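You operate a simulated robot arm through the tools that you are given. There is no shell and no other tool. Be economical: measure what you need, move in short steps, check, and stop when the job is done.

You run a simulated two-armed robot. Do the job below in one go: nothing can be reset, and whatever is moved stays where it is left.

Task
On the top of the breakfast bar, fold the blue tea towel in half, so that its two short edges meet.
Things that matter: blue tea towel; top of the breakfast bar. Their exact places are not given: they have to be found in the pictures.

The check looks at the end state, three seconds after you hand in, the way a careful person would. Anything else that was tipped, shoved, dropped, spilled or broken makes it a failure. Flat cloth is picked up by pressing the open fingertips on it (5 to 10 N) and closing them slowly along it; thin cloth reads only 2 to 8 mm in the jaws.

Robot
Two 7-joint arms with two-finger parallel grippers on one trunk, on a base that drives. Base frame: it is fixed to the floor where the robot stands at the start and does not move with it; the origin is under the middle of the robot, x ahead of it, y to its left, z up. Lengths are in mm, angles in rad, forces in N, time in s.
The left shoulder is at the start at [70, 189, 1165], the right one opposite. Places, roughly: top of the breakfast bar [600, 100, 900]. Payload 3.91 kg a hand.
The TCP of each hand is the grasp point between the finger pads, 30 mm short of the fingertips. In the tool frame z runs along the fingers and y along their closing line. The gripper opens to 110 mm. The fingers are 20 mm wide and 10 mm thick; the gripper's body (48 by 112 mm) begins 55 mm behind the TCP.
Orientation is that of the tool frame in the base frame, as a unit quaternion [w, x, y, z]. With the fingers straight down and closing along the base's y, the tool's x points along the base's -x, its y along +y and its z along -z.

Tools
- The arms move only by the tool arm_command. It takes "left_series", "right_series" or both (then of equal length, played together; a hand with none holds still); each is one flat list of numbers, 7 for each row, row after row: the shift along the base's x, y, z in units of 20 mm (1.0 is 20 mm), then the turn, a rotation vector about the base's x, y, z in units of 5 degrees (1.0 is 5 degrees), then the gripper command, from -1 (shut) to 1 (fully open), values between in proportion. In form: [dx, dy, dz, rx, ry, rz, claw, dx, dy, dz, rx, ry, rz, claw, ...]. A call has 1 to 8 rows; each row shifts and turns the commanded pose from where the row before left it. A call with a number of a shift or a turn outside -1 to 1 is refused whole. Rows are played at 5 a second. More than 50 mm and 0.15 rad between two rows, or a gripper value outside its range, and nothing of the call is played. Where a pose cannot be reached the arm comes as near as it can. A force on the tool above 40 N (or 10 N above the force at the start of the call, whichever is more), or a blocked arm, ends the call early, and 0.2 s more pass. Each finger travels about 72 mm/s and halts on what it meets, pressing with about 35 N; the grip force reading is that of the motor and also rises with nothing between the fingers. The clock runs only during rows and for 0.2 s after the last one: add rows that do not move to give the fingers time. It gives the time, the measured TCP pose, the force on the tool (base axes), the opening and the grip force at its end, in the units of the frame above (readings bear some noise), with the torque about the TCP (base axes, N m) and any sound that the robot's microphone picked up.
- Cameras (640 x 400 px; columns grow to the right, rows downward): "scene" is now at [137.3, -24.8, 1409.3]; the picture's right is [-0.34, -0.94, 0.00], its down [-0.52, 0.18, -0.84] and it looks along [0.79, -0.28, -0.55] (base axes); focal length 214 px, centre (320, 200). "left" rides on the left gripper at [72, -17, -103] in its tool frame; the picture's right is [0.23, 0.97, 0.00], its down [-0.76, 0.18, -0.62] and it looks along [-0.61, 0.14, 0.78] (tool axes); focal length 222 px, centre (320, 200). "right" rides on the right gripper at [72, 17, -103] in its tool frame; the picture's right is [-0.23, 0.97, 0.00], its down [-0.76, -0.18, -0.62] and it looks along [-0.61, -0.14, 0.78] (tool axes); focal length 222 px, centre (320, 200).
- grab_frame(camera): a new picture of that camera. The clock stands still meanwhile.
- slide_trunk(by): slides the trunk up (or, below 0, down) by that many mm; the arms and the scene camera ride with it, the base frame stays. It gives what a move gives, with no picture.
- base_move(legs): drives the robot by 1 to 6 legs, each [ahead, turn to the left] in mm and rad, along the robot's own axes; the way and the turn of a leg run together, so that a leg with both is an arc; at most 1500 mm and 3.142 rad a leg. The arms and the cameras ride along, it lands a little off, and it stops where it bumps. It gives what a move gives.
- head_to(pan, tilt): turns the head with the scene camera to pan (to the left, within 1.501 rad either way) and tilt (down, from -0.506 to 1.204), counted from straight ahead of the robot. It gives what a move gives.
- point_at(camera, pixels): for up to 12 pixels [column, row] of the newest picture of that camera ("zoom" is the newest enlarged one), the place [x, y, z] in the base frame of the surface seen there, good to about 3 mm, but the place of the scene camera against the robot may be out by one fixed shift of up to 18 mm in any direction. The clock stands still meanwhile.
- close_up(camera, box): a new picture of the part [left, top, right, bottom] of that camera's present view, enlarged. The clock stands still meanwhile.
- hand_in(): hands the job in; it is judged then, once.

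Keep the steps short. Do not move on a guess: measure, check each grasp and each placing, and mend mistakes. In all there are 80 turns and 62 pictures (those below and enlarged ones count). Leave the grippers open and the arms clear of the work at the hand-in unless told otherwise, and finish with a single line.

The tools are called after "Request:" as a command line: name --argument value ..., lists and objects as JSON in quotes. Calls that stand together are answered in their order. arm_command: Moves the arms, as the interface text tells. Its arguments: {"type":"object","properties":{"left_series":{"type":"array","items":{"type":"number"}},"right_series":{"type":"array","items":{"type":"number"}}},"required":[]} The other tools are called the same way: slide_trunk (by) slides the trunk up or down; base_move (legs) drives the base; head_to (pan, tilt) turns the head that bears the scene camera; grab_frame (camera) takes a picture; point_at (camera, pixels) gives the place of the surface under pixels of a picture; close_up (camera, box) takes an enlarged picture of a part of a camera's view; hand_in () hands the job in.

At the start:

```text
t: 0.0
left_tcp_pos: [511.7, 317.3, 1103.6]
left_ee_rot: [0.0, 0.001, 1.0, 0.0]
left_ft_force: [-0.2, 0.5, 0.2]
left_ft_torque: [0.0, 0.0, 0.0]
left_width: 110.1
left_gripper_force: 0.0
right_tcp_pos: [440.8, -119.5, 1204.0]
right_ee_rot: [0.0, 0.0, 1.0, 0.001]
right_ft_force: [0.0, 0.7, 0.0]
right_ft_torque: [0.01, -0.01, 0.0]
right_width: 110.2
right_gripper_force: 0.1
trunk travel left (down, up): [-675.0, 265.0]
robot x, y, heading: [-1.5, -1.9, 0.002]
head pan, tilt: [-0.344, 0.581]
```

scene: 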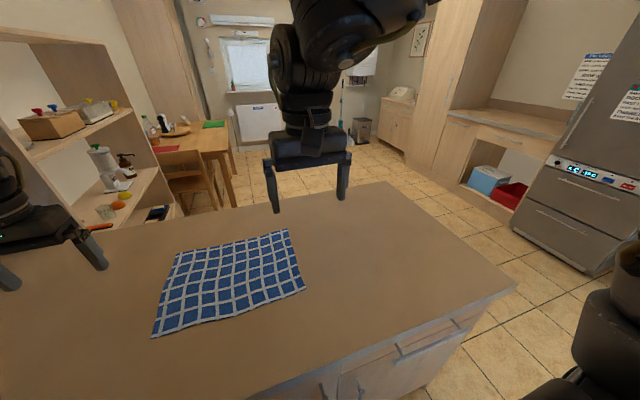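
right: 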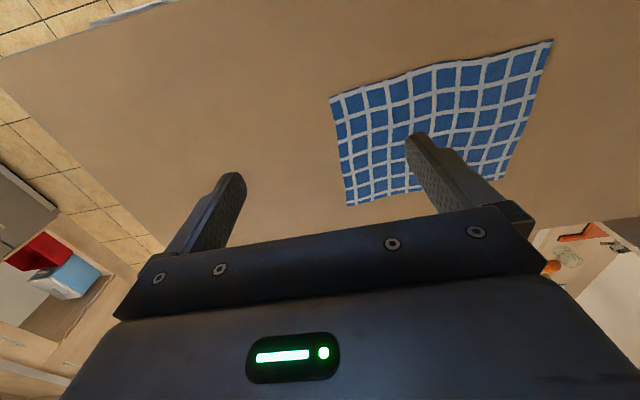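
left: 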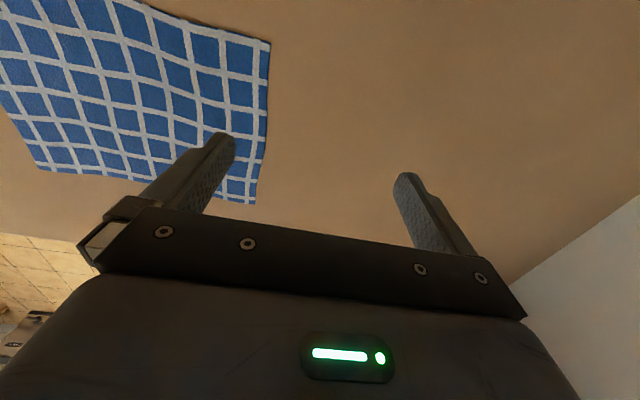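

The towel lies in the scene picture with corners near (174,252), (288,231), (305,289) and (153,336). I'll measure these and some points on the bar.

Request:
point_at --camera "scene" --pixels '[[175, 253], [287, 231], [304, 289], [154, 335], [230, 241], [296, 260], [230, 313], [163, 295], [235, 275], [340, 260], [385, 184], [510, 285]]'

Request:
point_at --camera "left" --pixels '[[268, 43], [253, 202], [42, 166], [300, 100]]'

Request:
point_at --camera "right" --pixels '[[332, 98], [550, 42], [349, 204], [498, 179], [300, 150]]'

```text
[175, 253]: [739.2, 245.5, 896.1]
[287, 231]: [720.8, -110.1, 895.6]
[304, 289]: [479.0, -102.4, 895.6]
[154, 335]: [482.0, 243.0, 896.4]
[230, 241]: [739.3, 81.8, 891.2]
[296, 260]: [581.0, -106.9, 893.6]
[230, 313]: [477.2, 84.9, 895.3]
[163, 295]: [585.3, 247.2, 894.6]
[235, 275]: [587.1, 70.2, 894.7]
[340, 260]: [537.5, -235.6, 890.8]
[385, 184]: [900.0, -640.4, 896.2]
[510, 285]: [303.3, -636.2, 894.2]
```

```text
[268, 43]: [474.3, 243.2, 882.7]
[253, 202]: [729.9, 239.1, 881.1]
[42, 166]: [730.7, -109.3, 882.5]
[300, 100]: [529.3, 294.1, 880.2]
```

```text
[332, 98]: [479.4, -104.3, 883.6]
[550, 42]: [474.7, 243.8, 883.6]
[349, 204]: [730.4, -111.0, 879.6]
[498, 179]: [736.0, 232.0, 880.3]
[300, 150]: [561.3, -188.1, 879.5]
```

The hand cameras agree: the towel spans x 475–732 and y -107 to 243, with the table at z≈880. Its short edges run along x. To lift a short edge with two hands I want to stand turned toward it, so I'll look down at the bar front and to both sides first.

Request:
head_to --pan -0.5 --tilt 1.2

Request:
grab_frame --camera "scene"

Request:
head_to --pan 0.9 --tilt 0.6

Request:
grab_frame --camera "scene"

```text
t: 1.0
left_tcp_pos: [514.0, 317.9, 1103.3]
left_ee_rot: [0.0, -0.001, 1.0, -0.001]
left_ft_force: [-0.8, 0.2, 0.0]
left_ft_torque: [0.03, -0.03, 0.0]
left_width: 110.3
left_gripper_force: 0.1
right_tcp_pos: [441.6, -120.0, 1204.1]
right_ee_rot: [0.0, 0.001, 1.0, 0.0]
right_ft_force: [0.5, 0.4, 0.1]
right_ft_torque: [0.02, -0.01, 0.0]
right_width: 110.0
right_gripper_force: 0.0
trunk travel left (down, up): [-675.0, 265.0]
robot x, y, heading: [2.7, 3.1, 0.001]
head pan, tilt: [-0.499, 1.201]
```

```text
58 pictures are left
```

scene: 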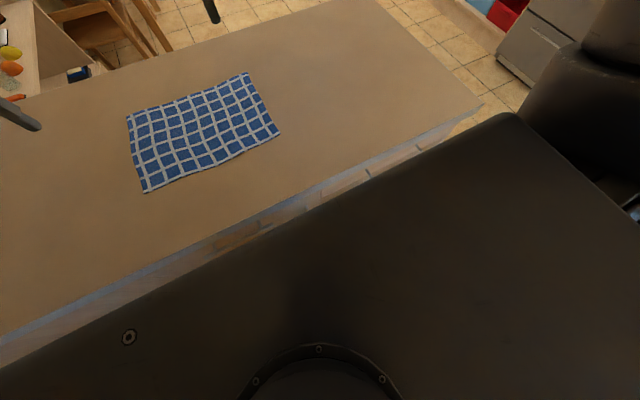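

```text
t: 2.5
left_tcp_pos: [512.9, 316.8, 1105.1]
left_ee_rot: [0.0, 0.001, 1.0, 0.001]
left_ft_force: [-0.9, -0.3, 0.8]
left_ft_torque: [0.01, 0.0, -0.03]
left_width: 109.9
left_gripper_force: 0.0
right_tcp_pos: [442.0, -118.3, 1203.4]
right_ee_rot: [0.0, 0.0, 1.0, 0.001]
right_ft_force: [-0.6, -0.2, 0.2]
right_ft_torque: [-0.01, 0.02, 0.03]
right_width: 109.9
right_gripper_force: 0.1
trunk travel left (down, up): [-675.0, 265.0]
robot x, y, heading: [0.7, -0.5, 0.001]
head pan, tilt: [0.901, 0.6]
```

```text
57 pictures are left
```

scene: 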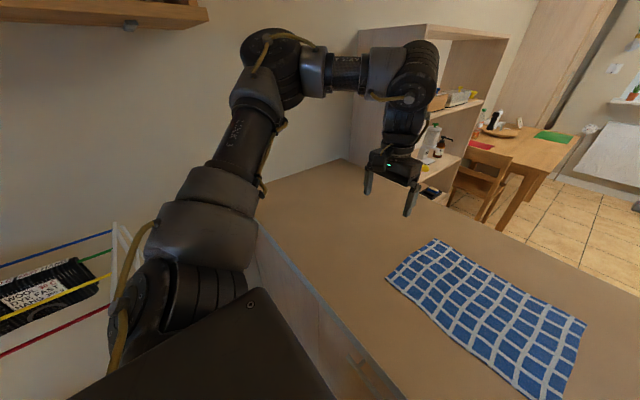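

The left arm works elbow-out. I'll measure the wall on the left and the bar's front edge to plan the stance.

Request:
point_at --camera "scene" --pixels '[[150, 100], [320, 80], [345, 160], [300, 300], [345, 375], [265, 225], [80, 260], [205, 10], [380, 60], [300, 60]]'

```text
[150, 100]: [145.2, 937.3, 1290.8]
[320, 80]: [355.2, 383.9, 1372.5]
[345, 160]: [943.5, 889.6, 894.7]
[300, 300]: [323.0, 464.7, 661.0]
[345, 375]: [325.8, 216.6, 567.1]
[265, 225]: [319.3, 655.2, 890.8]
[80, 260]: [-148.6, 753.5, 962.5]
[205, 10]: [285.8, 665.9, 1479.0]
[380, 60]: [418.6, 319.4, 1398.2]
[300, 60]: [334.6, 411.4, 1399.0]
```

There's a wall at y≈937, the bar front is at x≈320, and clutter sits at the rear left. I'll turn right, drive to about (0,-230), and turn left to a heading of about 60°.

Request:
base_move --legs '[[0, -1.571], [230, 0]]'

```text
t: 7.7
left_tcp_pos: [347.9, -594.3, 1115.9]
left_ee_rot: [0.007, 0.689, 0.725, -0.011]
left_ft_force: [1.3, 1.0, 0.2]
left_ft_torque: [-0.1, 0.04, -0.01]
left_width: 110.0
left_gripper_force: 0.1
right_tcp_pos: [-91.8, -542.7, 1214.3]
right_ee_rot: [0.009, 0.689, 0.725, -0.01]
right_ft_force: [1.1, 1.0, 1.0]
right_ft_torque: [-0.08, 0.05, 0.01]
right_width: 110.1
right_gripper_force: 0.0
trunk travel left (down, up): [-675.0, 265.0]
robot x, y, heading: [3.2, -121.6, -1.415]
head pan, tilt: [0.901, 0.6]
stopped in leg 2: the robot was blocked; the commanded pose is now the measured one
```

The base got blocked at (3,-122). I'll look around to see what it touched.

Request:
head_to --pan 0.5 --tilt 1.0

Request:
grab_frame --camera "scene"

Request:
head_to --pan -0.6 --tilt 0.8

Request:
grab_frame --camera "scene"

```text
t: 8.6
left_tcp_pos: [342.1, -614.0, 1107.6]
left_ee_rot: [0.002, 0.69, 0.724, -0.003]
left_ft_force: [0.3, -0.4, -0.3]
left_ft_torque: [0.03, -0.02, 0.0]
left_width: 110.1
left_gripper_force: 0.0
right_tcp_pos: [-98.8, -565.0, 1204.4]
right_ee_rot: [0.002, 0.691, 0.723, -0.002]
right_ft_force: [-0.7, -0.4, -0.1]
right_ft_torque: [0.02, 0.01, -0.01]
right_width: 110.1
right_gripper_force: 0.1
trunk travel left (down, up): [-675.0, 265.0]
robot x, y, heading: [-0.0, -119.6, -1.409]
head pan, tilt: [0.499, 1.0]
```

```text
56 pictures are left
```

scene: 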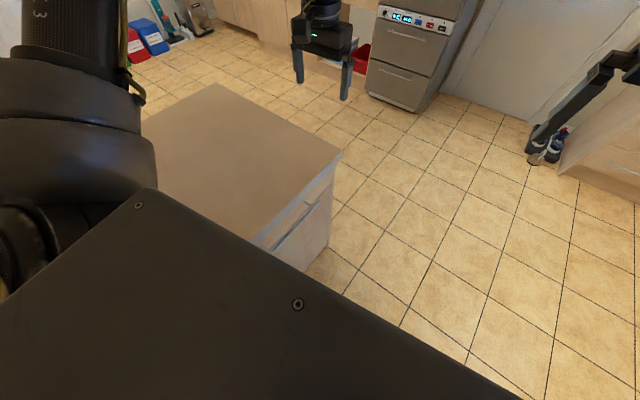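

```text
t: 9.9
left_tcp_pos: [344.1, -611.3, 1109.9]
left_ee_rot: [0.003, 0.689, 0.725, -0.004]
left_ft_force: [-0.3, 0.0, 0.5]
left_ft_torque: [-0.02, -0.05, 0.02]
left_width: 109.9
left_gripper_force: 0.1
right_tcp_pos: [-97.3, -559.7, 1206.7]
right_ee_rot: [0.004, 0.689, 0.724, -0.004]
right_ft_force: [0.2, 0.5, 0.7]
right_ft_torque: [0.03, 0.0, 0.0]
right_width: 109.8
right_gripper_force: 0.1
trunk travel left (down, up): [-675.0, 265.0]
robot x, y, heading: [-1.8, -123.1, -1.42]
head pan, tilt: [-0.6, 0.799]
```

```text
55 pictures are left
```

scene: 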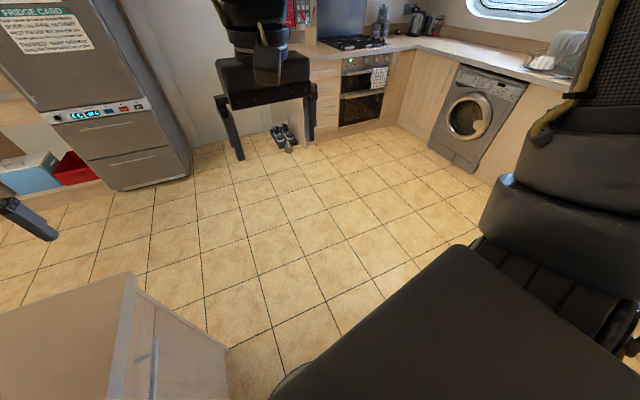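

The floor ahead is clear, so the base side probably caught a drawer handle. I don't need more room to the right. I'll back off 30 mm and turn left to about 57°.

Request:
base_move --legs '[[-30, 0], [0, 2.42]]'

Request:
head_to --pan -0.5 --tilt 0.7

Request:
grab_frame --camera "scene"

```text
t: 16.5
left_tcp_pos: [56.7, 501.0, 1109.3]
left_ee_rot: [0.005, -0.437, 0.899, 0.002]
left_ft_force: [-0.6, 0.4, -0.6]
left_ft_torque: [-0.01, 0.02, -0.01]
left_width: 110.1
left_gripper_force: 0.1
right_tcp_pos: [354.3, 174.8, 1206.5]
right_ee_rot: [0.004, -0.437, 0.9, 0.002]
right_ft_force: [1.4, 0.2, 0.6]
right_ft_torque: [0.01, -0.02, 0.04]
right_width: 110.0
right_gripper_force: 0.2
trunk travel left (down, up): [-675.0, 265.0]
robot x, y, heading: [-2.8, -89.5, 1.011]
head pan, tilt: [-0.6, 0.799]
```

```text
t: 17.2
left_tcp_pos: [55.5, 500.9, 1108.3]
left_ee_rot: [0.005, -0.437, 0.9, 0.002]
left_ft_force: [0.9, 0.4, 0.0]
left_ft_torque: [-0.01, 0.0, 0.01]
left_width: 109.9
left_gripper_force: 0.0
right_tcp_pos: [354.1, 173.2, 1206.8]
right_ee_rot: [0.005, -0.436, 0.9, 0.003]
right_ft_force: [-0.3, 0.5, 0.1]
right_ft_torque: [0.04, -0.01, 0.0]
right_width: 109.7
right_gripper_force: 0.2
trunk travel left (down, up): [-675.0, 265.0]
robot x, y, heading: [-5.1, -94.4, 1.01]
head pan, tilt: [-0.499, 0.7]
```

```text
54 pictures are left
```

scene: 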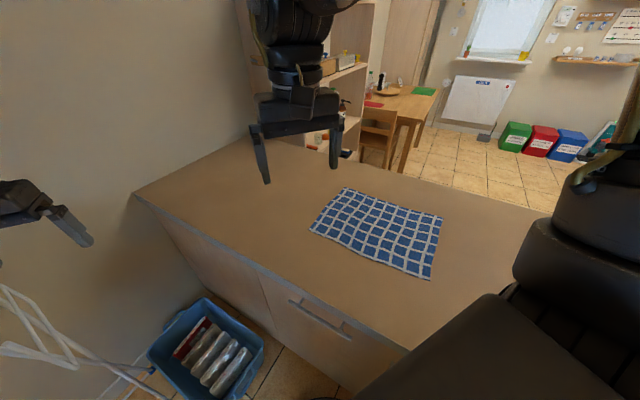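

The stance is good: heading 1.01, both arms free. The plan is to grip the left short edge (y≈243) with the left hand near and the right hand far, then carry it to the right edge (y≈-107).

First I'll hover over the end places as a dry run, turning both hands so they close along y.

Request:
arm_command --left_series '[0.68, -0.934, -0.169, 0, 0, -0.3615, 1, 0.68, -0.934, -0.169, 0, 0, -0.3615, 1, 0.68, -0.934, -0.169, 0, 0, -0.3615, 1, 0.68, -0.934, -0.169, 0, 0, -0.3615, 1, 0.68, -0.934, -0.169, 0, 0, -0.3615, 1, 0.68, -0.934, -0.169, 0, 0, -0.3615, 1, 0.68, -0.934, -0.169, 0, 0, -0.3615, 1, 0.68, -0.934, -0.169, 0, 0, -0.3615, 1]' --right_series '[0.7625, -0.5625, -0.43, 0, 0, -0.482, 1, 0.7625, -0.5625, -0.43, 0, 0, -0.482, 1, 0.7625, -0.5625, -0.43, 0, 0, -0.482, 1, 0.7625, -0.5625, -0.43, 0, 0, -0.482, 1, 0.7625, -0.5625, -0.43, 0, 0, -0.482, 1, 0.7625, -0.5625, -0.43, 0, 0, -0.482, 1, 0.7625, -0.5625, -0.43, 0, 0, -0.482, 1, 0.7625, -0.5625, -0.43, 0, 0, -0.482, 1]'

Request:
arm_command --left_series '[0.68, -0.934, -0.169, 0, 0, -0.3615, 1, 0.68, -0.934, -0.169, 0, 0, -0.3615, 1, 0.68, -0.934, -0.169, 0, 0, -0.3615, 1, 0.68, -0.934, -0.169, 0, 0, -0.3615, 1, 0.68, -0.934, -0.169, 0, 0, -0.3615, 1, 0.68, -0.934, -0.169, 0, 0, -0.3615, 1, 0.68, -0.934, -0.169, 0, 0, -0.3615, 1, 0.68, -0.934, -0.169, 0, 0, -0.3615, 1]' --right_series '[0.7625, -0.5625, -0.43, 0, 0, -0.482, 1, 0.7625, -0.5625, -0.43, 0, 0, -0.482, 1, 0.7625, -0.5625, -0.43, 0, 0, -0.482, 1, 0.7625, -0.5625, -0.43, 0, 0, -0.482, 1, 0.7625, -0.5625, -0.43, 0, 0, -0.482, 1, 0.7625, -0.5625, -0.43, 0, 0, -0.482, 1, 0.7625, -0.5625, -0.43, 0, 0, -0.482, 1, 0.7625, -0.5625, -0.43, 0, 0, -0.482, 1]'

Request:
grab_frame --camera "scene"

```text
t: 19.0
left_tcp_pos: [167.4, 351.8, 1081.2]
left_ee_rot: [0.004, -0.319, 0.948, 0.003]
left_ft_force: [0.0, 0.0, 0.2]
left_ft_torque: [0.01, 0.05, -0.02]
left_width: 109.8
left_gripper_force: 0.2
right_tcp_pos: [476.4, 79.9, 1134.6]
right_ee_rot: [0.004, -0.279, 0.96, 0.002]
right_ft_force: [0.6, -0.3, 0.0]
right_ft_torque: [0.0, 0.02, -0.05]
right_width: 109.9
right_gripper_force: 0.0
trunk travel left (down, up): [-675.0, 265.0]
robot x, y, heading: [-6.5, -91.8, 1.015]
head pan, tilt: [-0.499, 0.7]
```

```text
t: 20.8
left_tcp_pos: [276.3, 201.1, 1055.1]
left_ee_rot: [0.005, -0.198, 0.98, 0.001]
left_ft_force: [0.5, -0.7, 0.4]
left_ft_torque: [0.0, 0.0, 0.0]
left_width: 109.6
left_gripper_force: 0.2
right_tcp_pos: [578.4, -4.6, 1059.3]
right_ee_rot: [0.004, -0.113, 0.994, 0.002]
right_ft_force: [-0.3, 0.1, -0.3]
right_ft_torque: [0.04, 0.03, -0.02]
right_width: 110.1
right_gripper_force: 0.1
right hand out of reach, approached as far as the arm can: row 4, 5, 6, 7, 8
trunk travel left (down, up): [-675.0, 265.0]
robot x, y, heading: [-4.7, -89.1, 1.011]
head pan, tilt: [-0.499, 0.7]
```

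```text
53 pictures are left
```

scene: 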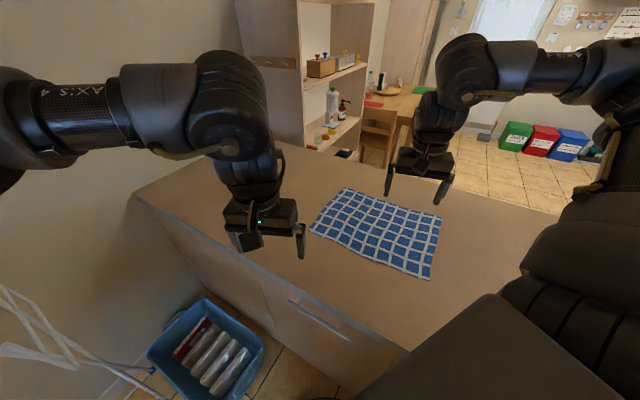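

The right hand ran short of its target from row 4 although it isn't far out, so the hand's turn may be the limit. I'll test by turning the right hand back about 20° while it continues, and carry on with the left.

Request:
arm_command --left_series '[0.68, -0.934, -0.169, 0, 0, -0.3615, 1, 0.68, -0.934, -0.169, 0, 0, -0.3615, 1, 0.68, -0.934, -0.169, 0, 0, -0.3615, 1, 0.68, -0.934, -0.169, 0, 0, -0.3615, 1]' --right_series '[0.5, 0, -0.5, 0, 0, 1, 1, 0.5, 0, -0.5, 0, 0, 1, 1, 0.5, 0, -0.5, 0, 0, 1, 1, 0.5, 0, -0.5, 0, 0, 1, 1]'

```text
t: 21.8
left_tcp_pos: [325.2, 131.5, 1040.8]
left_ee_rot: [0.005, -0.135, 0.991, 0.0]
left_ft_force: [-0.6, 0.7, 0.6]
left_ft_torque: [-0.03, -0.01, 0.0]
left_width: 110.1
left_gripper_force: 0.0
left hand out of reach, approached as far as the arm can: row 4
right_tcp_pos: [487.9, 43.0, 1014.1]
right_ee_rot: [0.004, -0.285, 0.959, 0.001]
right_ft_force: [-0.5, 0.2, 0.2]
right_ft_torque: [-0.03, 0.0, 0.02]
right_width: 110.2
right_gripper_force: 0.1
right hand out of reach, approached as far as the arm can: row 1, 2, 3, 4
trunk travel left (down, up): [-675.0, 265.0]
robot x, y, heading: [-3.8, -93.0, 1.012]
head pan, tilt: [-0.499, 0.7]
```

Turning back made it worse. I'll look at both arms' shapes.

Request:
head_to --pan -0.6 --tilt 0.35

Request:
grab_frame --camera "scene"

```text
t: 22.6
left_tcp_pos: [327.5, 130.0, 1041.8]
left_ee_rot: [0.005, -0.136, 0.991, 0.001]
left_ft_force: [0.0, -0.5, -0.5]
left_ft_torque: [0.04, 0.03, -0.02]
left_width: 110.2
left_gripper_force: 0.1
right_tcp_pos: [490.8, 40.5, 1013.7]
right_ee_rot: [0.003, -0.285, 0.959, 0.002]
right_ft_force: [0.2, -0.3, -0.7]
right_ft_torque: [0.04, 0.02, 0.01]
right_width: 110.0
right_gripper_force: 0.1
trunk travel left (down, up): [-675.0, 265.0]
robot x, y, heading: [-6.0, -91.2, 1.013]
head pan, tilt: [-0.6, 0.351]
```

```text
52 pictures are left
```

scene: 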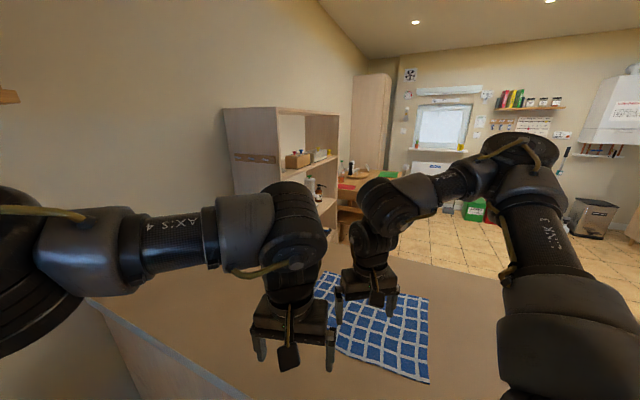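

Hard to tell what limits it. I'll move the left hand back out of the way and turn the right hand the other way, with no shift, to see whether it comes nearer.

Request:
arm_command --left_series '[-0.68, 0.934, 0.169, 0, 0, 0.3615, 1, -0.68, 0.934, 0.169, 0, 0, 0.3615, 1, -0.68, 0.934, 0.169, 0, 0, 0.3615, 1, -0.68, 0.934, 0.169, 0, 0, 0.3615, 1, -0.68, 0.934, 0.169, 0, 0, 0.3615, 1, -0.68, 0.934, 0.169, 0, 0, 0.3615, 1]' --right_series '[0, 0, 0, 0, 0, -1, 1, 0, 0, 0, 0, 0, -1, 1, 0, 0, 0, 0, 0, -1, 1, 0, 0, 0, 0, 0, -1, 1, 0, 0, 0, 0, 0, -1, 1, 0, 0, 0, 0, 0, -1, 1]'

```text
t: 24.0
left_tcp_pos: [241.6, 243.5, 1062.6]
left_ee_rot: [0.005, -0.229, 0.973, 0.001]
left_ft_force: [-0.2, 0.4, -0.3]
left_ft_torque: [-0.01, -0.02, -0.01]
left_width: 110.1
left_gripper_force: 0.2
right_tcp_pos: [488.6, 43.5, 1016.2]
right_ee_rot: [0.006, -0.026, 1.0, 0.0]
right_ft_force: [-0.3, -0.3, -0.3]
right_ft_torque: [0.02, -0.03, -0.01]
right_width: 109.7
right_gripper_force: 0.0
trunk travel left (down, up): [-675.0, 265.0]
robot x, y, heading: [-5.1, -91.3, 1.011]
head pan, tilt: [-0.6, 0.351]
```

The command follows the measured pose, and yaw ≈0 is fine here. Now the right hand goes straight out along +x and +y, toward the far left corner.

Request:
arm_command --right_series '[1, 0.5, 0, 0, 0, 0, 1, 1, 0.5, 0, 0, 0, 0, 1, 1, 0.5, 0, 0, 0, 0, 1, 1, 0.5, 0, 0, 0, 0, 1, 1, 0.5, 0, 0, 0, 0, 1, 1, 0.5, 0, 0, 0, 0, 1, 1, 0.5, 0, 0, 0, 0, 1, 1, 0.5, 0, 0, 0, 0, 1]'

```text
t: 25.8
left_tcp_pos: [242.3, 245.2, 1061.8]
left_ee_rot: [0.005, -0.229, 0.973, 0.0]
left_ft_force: [0.1, 1.1, -0.4]
left_ft_torque: [-0.01, 0.03, -0.02]
left_width: 110.0
left_gripper_force: 0.1
right_tcp_pos: [648.8, 124.5, 1016.0]
right_ee_rot: [0.005, -0.029, 1.0, 0.001]
right_ft_force: [-0.6, -0.1, -0.6]
right_ft_torque: [0.0, -0.01, -0.01]
right_width: 109.9
right_gripper_force: 0.0
trunk travel left (down, up): [-675.0, 265.0]
robot x, y, heading: [-6.0, -86.4, 1.009]
head pan, tilt: [-0.6, 0.351]
```

That works without trouble. Now I'll test the far right corner: +x 70, then back along -y.

Request:
arm_command --right_series '[1, 0, -0.3, 0, 0, 0, 1, 1, 0, -0.3, 0, 0, 0, 1, 1, 0, 0, 0, 0, 0, 1, 0.5, -1, 0, 0, 0, 0, 1, 0, -1, 0, 0, 0, 0, 1, 0, -1, 0, 0, 0, 0, 1, 0, -1, 0, 0, 0, 0, 1, 0, -1, 0, 0, 0, 0, 1]'

Request:
arm_command --right_series '[0, -1, 0, 0, 0, 0, 1, 0, -1, 0, 0, 0, 0, 1, 0, -1, 0, 0, 0, 0, 1, 0, -1, 0, 0, 0, 0, 1, 0, -1, 0, 0, 0, 0, 1, 0, -1, 0, 0, 0, 0, 1]'

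```text
t: 27.6
left_tcp_pos: [243.7, 242.0, 1062.9]
left_ee_rot: [0.006, -0.228, 0.974, 0.0]
left_ft_force: [0.5, 0.5, -0.3]
left_ft_torque: [0.01, -0.01, 0.02]
left_width: 110.1
left_gripper_force: 0.0
right_tcp_pos: [639.6, 31.1, 990.3]
right_ee_rot: [0.005, -0.026, 1.0, 0.001]
right_ft_force: [0.3, -0.6, 0.3]
right_ft_torque: [0.02, 0.03, 0.01]
right_width: 109.7
right_gripper_force: 0.1
right hand out of reach, approached as far as the arm can: row 1, 2, 3, 4, 6, 7, 8
trunk travel left (down, up): [-675.0, 265.0]
robot x, y, heading: [-8.8, -90.9, 1.012]
head pan, tilt: [-0.6, 0.351]
```

```text
t: 29.0
left_tcp_pos: [243.9, 242.6, 1062.3]
left_ee_rot: [0.005, -0.229, 0.973, 0.001]
left_ft_force: [-0.4, 0.3, -0.6]
left_ft_torque: [0.02, 0.0, 0.0]
left_width: 109.8
left_gripper_force: 0.1
right_tcp_pos: [613.0, -51.3, 977.5]
right_ee_rot: [0.005, -0.027, 1.0, 0.0]
right_ft_force: [-0.1, 0.7, -0.1]
right_ft_torque: [-0.01, 0.01, 0.03]
right_width: 109.8
right_gripper_force: 0.1
right hand out of reach, approached as far as the arm can: row 1, 2, 3, 4, 5, 6
trunk travel left (down, up): [-675.0, 265.0]
robot x, y, heading: [-6.8, -91.3, 1.013]
head pan, tilt: [-0.6, 0.351]
```

Reach shrinks the higher the hands are relative to the shoulders. Raising the trunk should help, so I'll go up 150 mm. The hands ride along.

Request:
slide_trunk --by 150

Request:
arm_command --right_series '[0, 0, -1, 0, 0, 0, 1, 0, 0, -1, 0, 0, 0, 1, 0, 0, -1, 0, 0, 0, 1, 0, 0, -1, 0, 0, 0, 1, 0, 0, -1, 0, 0, 0, 1, 0, 0, -1, 0, 0, 0, 1, 1, 0, 0, 0, 0, 0, 1, 1, 0, 0, 0, 0, 0, 1]' --left_series '[0, 0, -1, 0, 0, 0, 1, 0, 0, -1, 0, 0, 0, 1, 0, 0, -1, 0, 0, 0, 1, 0, 0, -1, 0, 0, 0, 1, 0, 0, -1, 0, 0, 0, 1, 0, 0, -1, 0, 0, 0, 1, 0, 0, -1, 0, 0, 0, 1, 0, 0, -1, 0, 0, 0, 1]'

Request:
arm_command --right_series '[1, -0.6, 0, 0, 0, 0, 1, 1, -0.6, 0, 0, 0, 0, 1, 1, -0.6, 0, 0, 0, 0, 1, 1, -0.6, 0, 0, 0, 0, 1]'

```text
t: 30.8
left_tcp_pos: [243.2, 241.9, 1212.4]
left_ee_rot: [0.005, -0.228, 0.974, 0.001]
left_ft_force: [-0.5, -0.2, 0.6]
left_ft_torque: [0.01, 0.01, 0.01]
left_width: 110.0
left_gripper_force: 0.0
right_tcp_pos: [611.9, -51.8, 1126.5]
right_ee_rot: [0.004, -0.027, 1.0, 0.0]
right_ft_force: [0.0, 0.2, 0.3]
right_ft_torque: [-0.01, -0.02, -0.02]
right_width: 110.0
right_gripper_force: 0.1
trunk travel left (down, up): [-825.0, 115.0]
robot x, y, heading: [-3.6, -91.3, 1.008]
head pan, tilt: [-0.6, 0.351]
```

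```text
t: 32.6
left_tcp_pos: [243.8, 243.6, 1054.8]
left_ee_rot: [0.006, -0.228, 0.974, 0.0]
left_ft_force: [-0.2, 0.7, 0.7]
left_ft_torque: [-0.02, -0.02, 0.0]
left_width: 109.8
left_gripper_force: 0.0
right_tcp_pos: [612.6, -32.8, 1013.1]
right_ee_rot: [0.006, -0.026, 1.0, -0.001]
right_ft_force: [-0.6, -0.3, 0.3]
right_ft_torque: [-0.01, -0.02, 0.0]
right_width: 110.2
right_gripper_force: 0.0
right hand out of reach, approached as far as the arm can: row 4, 5, 7, 8
trunk travel left (down, up): [-825.0, 115.0]
robot x, y, heading: [-6.9, -95.6, 1.011]
head pan, tilt: [-0.6, 0.351]
```

```text
t: 33.6
left_tcp_pos: [243.1, 243.0, 1055.7]
left_ee_rot: [0.005, -0.228, 0.974, 0.002]
left_ft_force: [0.4, 0.9, -0.3]
left_ft_torque: [0.04, 0.0, 0.02]
left_width: 109.9
left_gripper_force: 0.1
right_tcp_pos: [611.7, -37.7, 1023.7]
right_ee_rot: [0.005, -0.026, 1.0, 0.0]
right_ft_force: [-0.2, -0.2, 0.1]
right_ft_torque: [-0.02, 0.0, -0.03]
right_width: 110.1
right_gripper_force: 0.0
right hand out of reach, approached as far as the arm can: row 1, 2, 3, 4
trunk travel left (down, up): [-825.0, 115.0]
robot x, y, heading: [-6.7, -95.0, 1.013]
head pan, tilt: [-0.6, 0.351]
```

Height isn't the limit, so it must be a joint limit tied to bearing or yaw. I'll test turning the right hand by -30° and then moving +x.

Request:
arm_command --right_series '[0, 0, 0, 0, 0, -1, 1, 0, 0, 0, 0, 0, -1, 1, 0, 0, 0, 0, 0, -1, 1, 0, 0, 0, 0, 0, -1, 1, 1, 0, 0, 0, 0, -1, 1, 1, 0, 0, 0, 0, -1, 1, 1, 0, 0, 0, 0, 0, 1, 1, 0, 0, 0, 0, 0, 1]'

Request:
grab_frame --camera "scene"

```text
t: 35.4
left_tcp_pos: [243.7, 244.5, 1055.6]
left_ee_rot: [0.005, -0.228, 0.974, 0.001]
left_ft_force: [0.2, 0.3, 0.3]
left_ft_torque: [-0.03, 0.01, 0.02]
left_width: 110.1
left_gripper_force: 0.0
right_tcp_pos: [692.5, -39.2, 1023.9]
right_ee_rot: [0.005, 0.232, 0.973, -0.002]
right_ft_force: [0.0, -0.3, 0.5]
right_ft_torque: [0.0, 0.02, 0.01]
right_width: 110.0
right_gripper_force: 0.1
trunk travel left (down, up): [-825.0, 115.0]
robot x, y, heading: [-7.6, -91.3, 1.01]
head pan, tilt: [-0.6, 0.351]
```

```text
51 pictures are left
```

scene: 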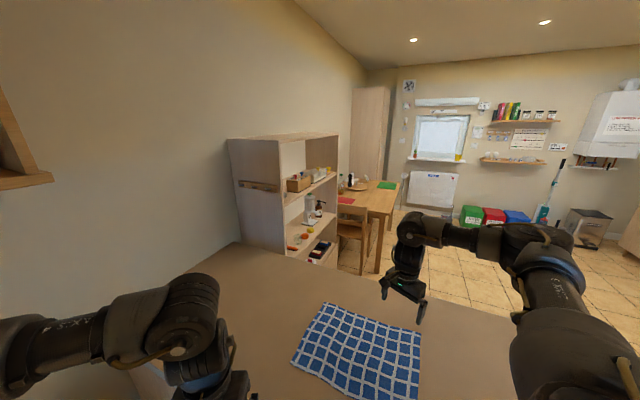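

Yaw was the limit: with yaw -27° the right hand moves freely. Yaw -45° (right) and +45° (left) also match the corner diagonals. I'll finish the dry run at the end corners, right hand to (730,-105) and left hand to (477,-107).

Request:
arm_command --left_series '[0.65, -0.975, -0.15, 0, 0, 0.21, 1, 0.65, -0.975, -0.15, 0, 0, 0.21, 1, 0.65, -0.975, -0.15, 0, 0, 0.21, 1, 0.65, -0.975, -0.15, 0, 0, 0.21, 1, 0.65, -0.975, -0.15, 0, 0, 0.21, 1, 0.65, -0.975, -0.15, 0, 0, 0.21, 1]' --right_series '[0.31, -0.55, -0.3, 0, 0, -0.6, 1, 0.31, -0.55, -0.3, 0, 0, -0.6, 1, 0.31, -0.55, -0.3, 0, 0, -0.6, 1, 0.31, -0.55, -0.3, 0, 0, -0.6, 1, 0.31, -0.55, -0.3, 0, 0, -0.6, 1, 0.31, -0.55, -0.3, 0, 0, -0.6, 1]'

Request:
arm_command --left_series '[0.65, -0.975, -0.15, 0, 0, 0.21, 1, 0.65, -0.975, -0.15, 0, 0, 0.21, 1, 0.65, -0.975, -0.15, 0, 0, 0.21, 1, 0.65, -0.975, -0.15, 0, 0, 0.21, 1, 0.65, -0.975, -0.15, 0, 0, 0.21, 1, 0.65, -0.975, -0.15, 0, 0, 0.21, 1]'

Request:
arm_command --left_series '[0.65, -0.975, -0.15, 0, 0, 0.21, 1, 0.65, -0.975, -0.15, 0, 0, 0.21, 1, 0.65, -0.975, -0.15, 0, 0, 0.21, 1, 0.65, -0.975, -0.15, 0, 0, 0.21, 1, 0.65, -0.975, -0.15, 0, 0, 0.21, 1, 0.65, -0.975, -0.15, 0, 0, 0.21, 1]'

Request:
grab_frame --camera "scene"

```text
t: 36.8
left_tcp_pos: [319.1, 139.9, 1031.9]
left_ee_rot: [0.005, -0.281, 0.96, -0.001]
left_ft_force: [0.1, 0.9, 0.3]
left_ft_torque: [0.01, -0.03, -0.02]
left_width: 110.0
left_gripper_force: 0.1
left hand out of reach, approached as far as the arm can: row 6
right_tcp_pos: [730.0, -105.7, 988.6]
right_ee_rot: [0.005, 0.382, 0.924, -0.002]
right_ft_force: [0.2, 0.1, -0.5]
right_ft_torque: [0.02, 0.01, -0.02]
right_width: 109.7
right_gripper_force: 0.1
trunk travel left (down, up): [-825.0, 115.0]
robot x, y, heading: [-9.7, -90.3, 1.012]
head pan, tilt: [-0.6, 0.351]
```

```text
t: 38.2
left_tcp_pos: [329.3, 155.0, 999.8]
left_ee_rot: [0.005, -0.333, 0.943, -0.001]
left_ft_force: [-0.3, -0.2, 0.3]
left_ft_torque: [-0.03, 0.0, -0.02]
left_width: 110.1
left_gripper_force: 0.2
left hand out of reach, approached as far as the arm can: row 1, 2, 3, 4, 5, 6
right_tcp_pos: [729.3, -104.2, 988.9]
right_ee_rot: [0.004, 0.382, 0.924, -0.002]
right_ft_force: [0.1, 0.0, 0.1]
right_ft_torque: [0.0, -0.01, -0.04]
right_width: 109.9
right_gripper_force: 0.1
trunk travel left (down, up): [-825.0, 115.0]
robot x, y, heading: [-3.6, -94.8, 1.013]
head pan, tilt: [-0.6, 0.351]
```

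```text
t: 39.6
left_tcp_pos: [335.1, 163.5, 960.7]
left_ee_rot: [0.004, -0.384, 0.923, 0.0]
left_ft_force: [0.2, 0.2, -0.5]
left_ft_torque: [-0.02, 0.01, 0.0]
left_width: 109.7
left_gripper_force: 0.0
left hand out of reach, approached as far as the arm can: row 1, 2, 3, 4, 5, 6
right_tcp_pos: [729.2, -104.7, 989.4]
right_ee_rot: [0.004, 0.382, 0.924, -0.003]
right_ft_force: [0.2, -0.6, 0.2]
right_ft_torque: [0.0, -0.01, 0.02]
right_width: 110.1
right_gripper_force: 0.1
trunk travel left (down, up): [-825.0, 115.0]
robot x, y, heading: [-4.9, -94.5, 1.011]
head pan, tilt: [-0.6, 0.351]
```

```text
50 pictures are left
```

scene: 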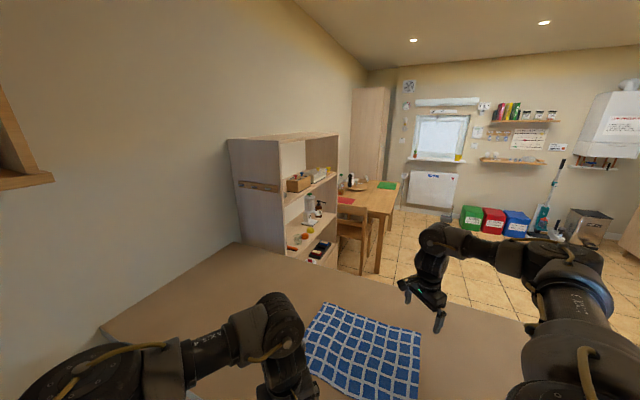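

The right hand now reaches its end place fully. The left hand is held by its yaw too, since moving inward (clockwise) it needs a more clockwise yaw. I'll turn the left hand to about -30° and try again.

Request:
arm_command --left_series '[0, 0, 0.3, 0, 0, -1, 1, 0, 0, 0.3, 0, 0, -1, 1, 0, 0, 0.3, 0, 0, -1, 1, 0, 0, 0.3, 0, 0, -1, 1, 0, 0, 0.3, 0, 0, -1, 1, 0, 0, 0.3, 0, 0, -1, 1, 0, 0, 0.3, 0, 0, -1, 1, 0, 0, 0.3, 0, 0, -1, 1]'

Request:
arm_command --left_series '[0.8, -0.8, 0, 0, 0, -1, 1, 0.8, -0.8, 0, 0, 0, -1, 1, 0.8, -0.8, 0, 0, 0, -1, 1, 0.8, -0.8, 0, 0, 0, -1, 1, 0.8, -0.8, 0, 0, 0, -1, 1, 0.8, -0.8, 0, 0, 0, -1, 1, 0.8, -0.8, 0, 0, 0, -1, 1, 0.8, -0.8, 0, 0, 0, 0, 1]'

Request:
arm_command --left_series '[0, -1, 0, 0, 0, 0, 1, 0, -1, 0, 0, 0, 0, 1, 0, -1, 0, 0, 0, 0, 1, 0.5, -1, 0, 0, 0, 0, 1, 0.5, -1, 0, 0, 0, 0, 1, 0.5, -1, 0, 0, 0, 0, 1]'

```text
t: 41.4
left_tcp_pos: [334.7, 162.7, 1009.7]
left_ee_rot: [0.004, -0.046, 0.999, 0.0]
left_ft_force: [0.4, 0.1, 0.7]
left_ft_torque: [0.01, -0.02, 0.01]
left_width: 109.8
left_gripper_force: 0.0
right_tcp_pos: [729.0, -105.1, 988.9]
right_ee_rot: [0.004, 0.382, 0.924, -0.001]
right_ft_force: [-0.4, -0.6, 0.8]
right_ft_torque: [0.03, 0.01, -0.01]
right_width: 110.0
right_gripper_force: 0.1
trunk travel left (down, up): [-825.0, 115.0]
robot x, y, heading: [-5.8, -90.7, 1.013]
head pan, tilt: [-0.6, 0.351]
```

```text
t: 43.2
left_tcp_pos: [339.9, 171.5, 1019.0]
left_ee_rot: [0.005, 0.256, 0.967, -0.003]
left_ft_force: [-0.3, 0.1, -1.0]
left_ft_torque: [0.02, 0.01, -0.02]
left_width: 110.4
left_gripper_force: 0.1
left hand out of reach, approached as far as the arm can: row 1, 2, 3, 4, 5, 6, 7, 8
right_tcp_pos: [729.8, -104.1, 989.5]
right_ee_rot: [0.004, 0.382, 0.924, -0.002]
right_ft_force: [0.4, -0.2, -0.4]
right_ft_torque: [-0.04, 0.0, -0.02]
right_width: 110.0
right_gripper_force: 0.0
trunk travel left (down, up): [-825.0, 115.0]
robot x, y, heading: [-7.6, -92.3, 1.01]
head pan, tilt: [-0.6, 0.351]
```

```text
t: 44.6
left_tcp_pos: [301.5, 120.2, 1024.3]
left_ee_rot: [0.007, 0.256, 0.967, -0.003]
left_ft_force: [-0.2, -0.3, 0.2]
left_ft_torque: [-0.01, 0.0, -0.01]
left_width: 109.7
left_gripper_force: 0.0
left hand out of reach, approached as far as the arm can: row 1, 2, 3, 4, 5, 6
right_tcp_pos: [728.3, -105.4, 988.8]
right_ee_rot: [0.004, 0.382, 0.924, -0.002]
right_ft_force: [-0.3, -0.9, -0.8]
right_ft_torque: [-0.01, 0.01, 0.0]
right_width: 110.1
right_gripper_force: 0.1
trunk travel left (down, up): [-825.0, 115.0]
robot x, y, heading: [-2.9, -92.2, 1.006]
head pan, tilt: [-0.6, 0.351]
```

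The left hand can't cross more than about 150 mm past the robot's mid-plane, so a sideways fold with both hands doesn't work. New plan: grip the right short edge with both hands, lift the towel, swing it to face me, and lay it down folded front to back.

That needs a stance near y≈40 with heading -0.55, which also keeps the left elbow away from the wall shelf. Driving there now.

Request:
base_move --legs '[[0, 0.75], [135, 0], [0, -2.31]]'

```text
t: 53.3
left_tcp_pos: [183.2, -269.2, 1024.6]
left_ee_rot: [0.003, 0.863, 0.505, -0.007]
left_ft_force: [0.2, 0.4, 0.3]
left_ft_torque: [-0.04, -0.03, -0.01]
left_width: 109.9
left_gripper_force: 0.1
right_tcp_pos: [-38.1, -695.8, 987.9]
right_ee_rot: [0.002, 0.922, 0.386, -0.004]
right_ft_force: [-1.0, -0.6, 0.0]
right_ft_torque: [0.02, 0.01, 0.01]
right_width: 110.3
right_gripper_force: 0.0
trunk travel left (down, up): [-825.0, 115.0]
robot x, y, heading: [-28.6, 39.5, -0.553]
head pan, tilt: [-0.6, 0.351]
```

Arrived at (-29,40) with heading -0.55. A small correction gives the right hand margin at the near corner: turn +0.1 and go ahead 20 mm. Then I'll aim the head.

Request:
base_move --legs '[[0, 0.1], [20, 0]]'

Request:
head_to --pan 0.4 --tilt 0.85

Request:
grab_frame --camera "scene"

```text
t: 54.6
left_tcp_pos: [225.2, -253.5, 1025.7]
left_ee_rot: [0.005, 0.838, 0.546, -0.006]
left_ft_force: [-1.6, -0.5, 1.2]
left_ft_torque: [-0.01, -0.03, 0.02]
left_width: 110.0
left_gripper_force: 0.0
right_tcp_pos: [46.1, -701.3, 991.1]
right_ee_rot: [0.005, 0.903, 0.43, -0.003]
right_ft_force: [-0.4, -0.3, 0.0]
right_ft_torque: [-0.04, -0.04, 0.04]
right_width: 109.9
right_gripper_force: 0.0
trunk travel left (down, up): [-825.0, 115.0]
robot x, y, heading: [-13.8, 30.9, -0.457]
head pan, tilt: [-0.6, 0.351]
```

```text
t: 55.9
left_tcp_pos: [229.1, -255.5, 1024.1]
left_ee_rot: [0.003, 0.837, 0.547, -0.007]
left_ft_force: [0.0, 0.3, -0.4]
left_ft_torque: [-0.04, -0.01, 0.02]
left_width: 110.3
left_gripper_force: 0.0
right_tcp_pos: [50.6, -703.0, 988.6]
right_ee_rot: [0.002, 0.903, 0.431, -0.004]
right_ft_force: [0.3, 0.9, -0.1]
right_ft_torque: [0.02, 0.01, 0.0]
right_width: 110.2
right_gripper_force: 0.1
trunk travel left (down, up): [-825.0, 115.0]
robot x, y, heading: [-11.8, 27.7, -0.458]
head pan, tilt: [0.4, 0.85]
```

```text
49 pictures are left
```

scene: 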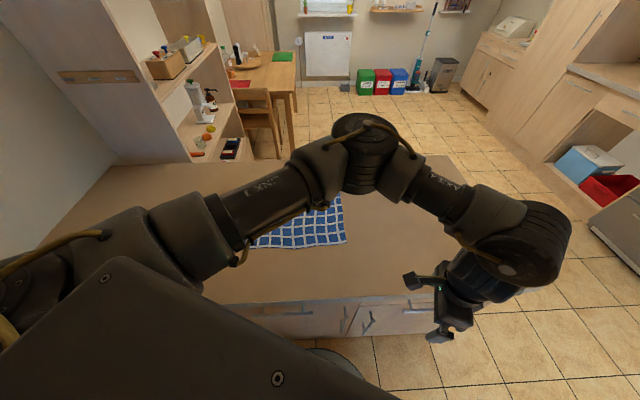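

Both hands are far off to the right. I'll bring the left hand to the far-right corner (about 709,-97) and the right hand to the near-right corner (about 492,-97), turning both to yaw 0.

Request:
arm_command --left_series '[1, 0.33, 0, 0, 0, 0.947, 1, 1, 0.33, 0, 0, 0, 0.947, 1, 1, 0.33, 0, 0, 0, 0.947, 1, 1, 0.33, 0, 0, 0, 0.947, 1, 1, 0.33, 0, 0, 0, 0.947, 1, 1, 0.33, 0, 0, 0, 0.947, 1, 1, 0.33, 0, 0, 0, 0.947, 1, 1, 0.33, 0, 0, 0, 0.947, 1]' --right_series '[0.69, 0.947, 0, 0, 0, 0.806, 1, 0.69, 0.947, 0, 0, 0, 0.806, 1, 0.69, 0.947, 0, 0, 0, 0.806, 1, 0.69, 0.947, 0, 0, 0, 0.806, 1, 0.69, 0.947, 0, 0, 0, 0.806, 1, 0.69, 0.947, 0, 0, 0, 0.806, 1, 0.69, 0.947, 0, 0, 0, 0.806, 1, 0.69, 0.947, 0, 0, 0, 0.806, 1]'

Request:
arm_command --left_series '[1, 0.33, 0, 0, 0, 0.947, 1, 1, 0.33, 0, 0, 0, 0.947, 1, 1, 0.33, 0, 0, 0, 0.947, 1, 1, 0.33, 0, 0, 0, 0.947, 1, 1, 0.33, 0, 0, 0, 0.947, 1, 1, 0.33, 0, 0, 0, 0.947, 1, 1, 0.33, 0, 0, 0, 0.947, 1, 1, 0.33, 0, 0, 0, 0.947, 1]' --right_series '[0.69, 0.947, 0, 0, 0, 0.806, 1, 0.69, 0.947, 0, 0, 0, 0.806, 1, 0.69, 0.947, 0, 0, 0, 0.806, 1, 0.69, 0.947, 0, 0, 0, 0.806, 1, 0.69, 0.947, 0, 0, 0, 0.806, 1, 0.69, 0.947, 0, 0, 0, 0.806, 1, 0.69, 0.947, 0, 0, 0, 0.806, 1, 0.69, 0.947, 0, 0, 0, 0.806, 1]'

```text
t: 57.7
left_tcp_pos: [393.2, -200.6, 1024.2]
left_ee_rot: [0.004, 0.615, 0.789, -0.006]
left_ft_force: [0.4, 0.4, 0.6]
left_ft_torque: [0.02, 0.03, 0.0]
left_width: 110.1
left_gripper_force: 0.2
right_tcp_pos: [161.8, -550.1, 987.5]
right_ee_rot: [0.003, 0.748, 0.664, -0.005]
right_ft_force: [0.0, 0.9, -0.5]
right_ft_torque: [0.0, 0.02, 0.03]
right_width: 110.2
right_gripper_force: 0.1
trunk travel left (down, up): [-825.0, 115.0]
robot x, y, heading: [-13.9, 29.7, -0.452]
head pan, tilt: [0.4, 0.85]
```

```text
t: 59.5
left_tcp_pos: [551.3, -149.0, 1021.7]
left_ee_rot: [0.006, 0.325, 0.946, -0.004]
left_ft_force: [0.2, 0.3, 0.0]
left_ft_torque: [0.02, 0.03, -0.02]
left_width: 110.0
left_gripper_force: 0.1
right_tcp_pos: [275.7, -397.4, 989.4]
right_ee_rot: [0.004, 0.533, 0.846, -0.004]
right_ft_force: [-0.5, -0.2, 0.0]
right_ft_torque: [0.01, 0.0, 0.01]
right_width: 110.2
right_gripper_force: 0.0
trunk travel left (down, up): [-825.0, 115.0]
robot x, y, heading: [-14.5, 28.0, -0.457]
head pan, tilt: [0.4, 0.85]
```

Tracking well, so I'll continue.

Request:
arm_command --left_series '[1, 0.33, 0, 0, 0, 0.947, 1, 1, 0.33, 0, 0, 0, 0.947, 1, 1, 0.33, 0, 0, 0, 0.947, 1, 1, 0.33, 0, 0, 0, 0.947, 1, 1, 0.33, 0, 0, 0, 0.947, 1, 1, 0.33, 0, 0, 0, 0.947, 1, 1, 0.33, 0, 0, 0, 0.947, 1, 1, 0.33, 0, 0, 0, 0.947, 1]' --right_series '[0.69, 0.947, 0, 0, 0, 0.806, 1, 0.69, 0.947, 0, 0, 0, 0.806, 1, 0.69, 0.947, 0, 0, 0, 0.806, 1, 0.69, 0.947, 0, 0, 0, 0.806, 1, 0.69, 0.947, 0, 0, 0, 0.806, 1, 0.69, 0.947, 0, 0, 0, 0.806, 1, 0.69, 0.947, 0, 0, 0, 0.806, 1, 0.69, 0.947, 0, 0, 0, 0.806, 1]'

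Request:
arm_command --right_series '[0.69, 0.947, 0, 0, 0, 0.806, 1, 0.69, 0.947, 0, 0, 0, 0.806, 1, 0.69, 0.947, 0, 0, 0, 0.806, 1, 0.69, 0.947, 0, 0, 0, 0.806, 1, 0.69, 0.947, 0, 0, 0, 0.806, 1, 0.69, 0.947, 0, 0, 0, 0.806, 1, 0.69, 0.947, 0, 0, 0, 0.806, 1, 0.69, 0.947, 0, 0, 0, 0.806, 1]'

Request:
grab_frame --camera "scene"

Request:
grab_frame --camera "right"

Request:
grab_frame --camera "left"

```text
t: 61.3
left_tcp_pos: [712.0, -94.6, 1024.6]
left_ee_rot: [0.007, 0.002, 1.0, -0.003]
left_ft_force: [0.3, -0.5, -0.3]
left_ft_torque: [-0.05, 0.02, 0.02]
left_width: 110.1
left_gripper_force: 0.0
right_tcp_pos: [382.8, -248.6, 990.4]
right_ee_rot: [0.005, 0.277, 0.961, -0.002]
right_ft_force: [-0.4, 0.2, 0.2]
right_ft_torque: [-0.02, -0.01, 0.02]
right_width: 110.1
right_gripper_force: 0.0
trunk travel left (down, up): [-825.0, 115.0]
robot x, y, heading: [-14.3, 28.8, -0.459]
head pan, tilt: [0.4, 0.85]
```

```text
t: 63.1
left_tcp_pos: [709.8, -95.5, 1025.2]
left_ee_rot: [0.006, 0.003, 1.0, -0.001]
left_ft_force: [-0.5, -0.2, 0.5]
left_ft_torque: [0.01, -0.02, -0.03]
left_width: 110.2
left_gripper_force: 0.0
right_tcp_pos: [408.3, -138.8, 1030.7]
right_ee_rot: [0.005, 0.026, 1.0, 0.013]
right_ft_force: [0.3, 0.5, 0.5]
right_ft_torque: [-0.01, -0.03, -0.02]
right_width: 110.2
right_gripper_force: 0.0
right hand out of reach, approached as far as the arm can: row 6, 7, 8
trunk travel left (down, up): [-825.0, 115.0]
robot x, y, heading: [-9.3, 30.2, -0.453]
head pan, tilt: [0.4, 0.85]
```

```text
48 pictures are left
```

scene: 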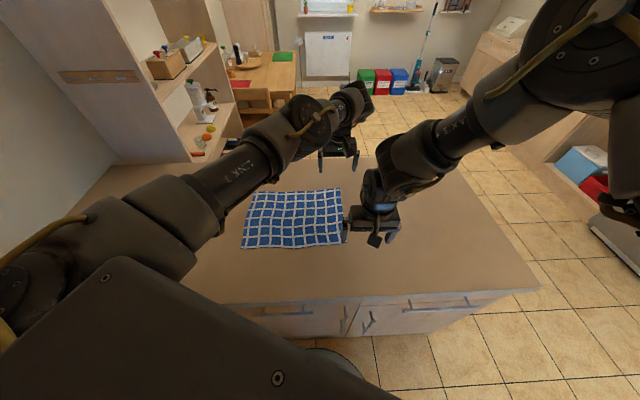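

```text
47 pictures are left
```

right: 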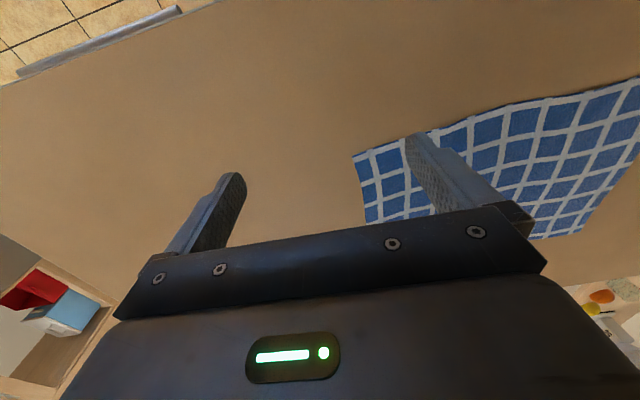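

```text
46 pictures are left
```

left: 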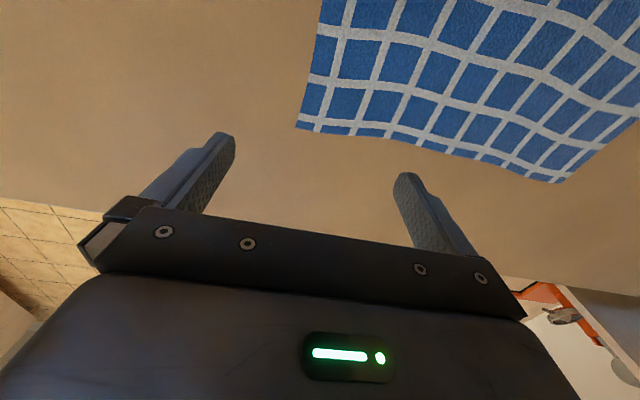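

The right hand stops at yaw ≈0 but was fine at -32°. The near-right corner's diagonal wants yaw -45°, and the far-right corner wants +45° for the left hand, so I'll turn both that way and move the right hand in.

Request:
arm_command --left_series '[0, 0, -0.4, 0, 0, 1, 0.5, 0, 0, -0.4, 0, 0, 1, 0, 0, 0, -0.4, 0, 0, 1, -0.4, 0, 0, -0.4, 0, 0, 1, -0.4, 0, 0, -0.4, 0, 0, 1, -0.4, 0, 0, -0.4, 0, 0, 1, -0.4, 0, 0, -0.4, 0, 0, 1, -0.4, 0, 0, -0.4, 0, 0, 1, -0.4]' --right_series '[0, 0, 0, 0, 0, -1, 0.5, 0, 0, 0, 0, 0, -1, 0, 0, 0, 0, 0, 0, -1, -0.4, 0.5, 0.3, -0.5, 0, 0, -1, -0.4, 1, 0.6, -0.8, 0, 0, -1, -0.4, 1, 0.6, -0.8, 0, 0, -1, -0.4, 1, 0.6, -0.8, 0, 0, -1, -0.4, 1, 0.6, -0.8, 0, 0, -1, -0.4]'

Request:
grab_frame --camera "right"

Request:
grab_frame --camera "left"

```text
t: 64.9
left_tcp_pos: [697.8, -82.0, 977.3]
left_ee_rot: [0.015, -0.333, 0.943, -0.008]
left_ft_force: [-1.9, -0.5, -0.7]
left_ft_torque: [-0.02, 0.0, 0.02]
left_width: 33.0
left_gripper_force: 0.1
left hand out of reach, approached as far as the arm can: row 6, 7, 8
right_tcp_pos: [493.0, -86.1, 957.3]
right_ee_rot: [0.001, 0.342, 0.94, -0.005]
right_ft_force: [-0.1, 0.5, 0.2]
right_ft_torque: [-0.03, -0.02, -0.01]
right_width: 32.9
right_gripper_force: 0.1
right hand out of reach, approached as far as the arm can: row 8
trunk travel left (down, up): [-825.0, 115.0]
robot x, y, heading: [-9.9, 29.0, -0.455]
head pan, tilt: [0.4, 0.85]
```

```text
45 pictures are left
```

right: 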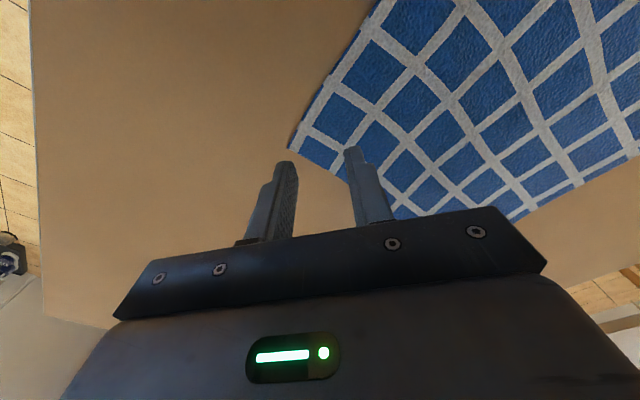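

```text
44 pictures are left
```

left: 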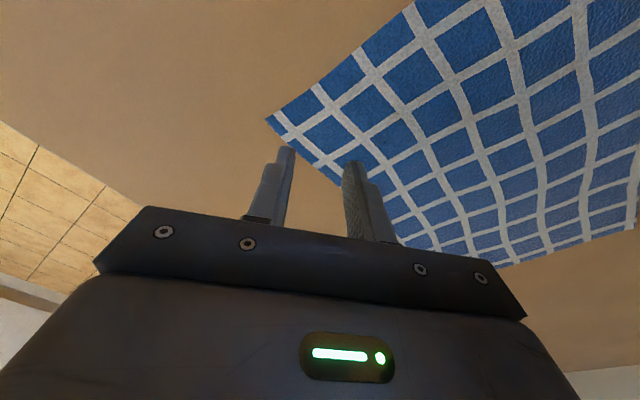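

Both hands are near their corners, with openings of 33 mm. I'll measure the corner tips: right picture near (290,148), left picture near (266,118).

Request:
point_at --camera "right" --pixels '[[291, 148], [300, 145], [330, 165], [250, 120]]'

Request:
point_at --camera "left" --pixels '[[267, 119], [276, 119], [310, 170], [220, 110]]'

```text
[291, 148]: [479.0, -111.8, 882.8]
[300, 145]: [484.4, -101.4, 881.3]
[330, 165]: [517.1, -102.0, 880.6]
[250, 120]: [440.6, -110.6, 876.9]
```

```text
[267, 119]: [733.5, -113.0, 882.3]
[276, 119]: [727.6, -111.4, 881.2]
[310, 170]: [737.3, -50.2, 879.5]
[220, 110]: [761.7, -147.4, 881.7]
```

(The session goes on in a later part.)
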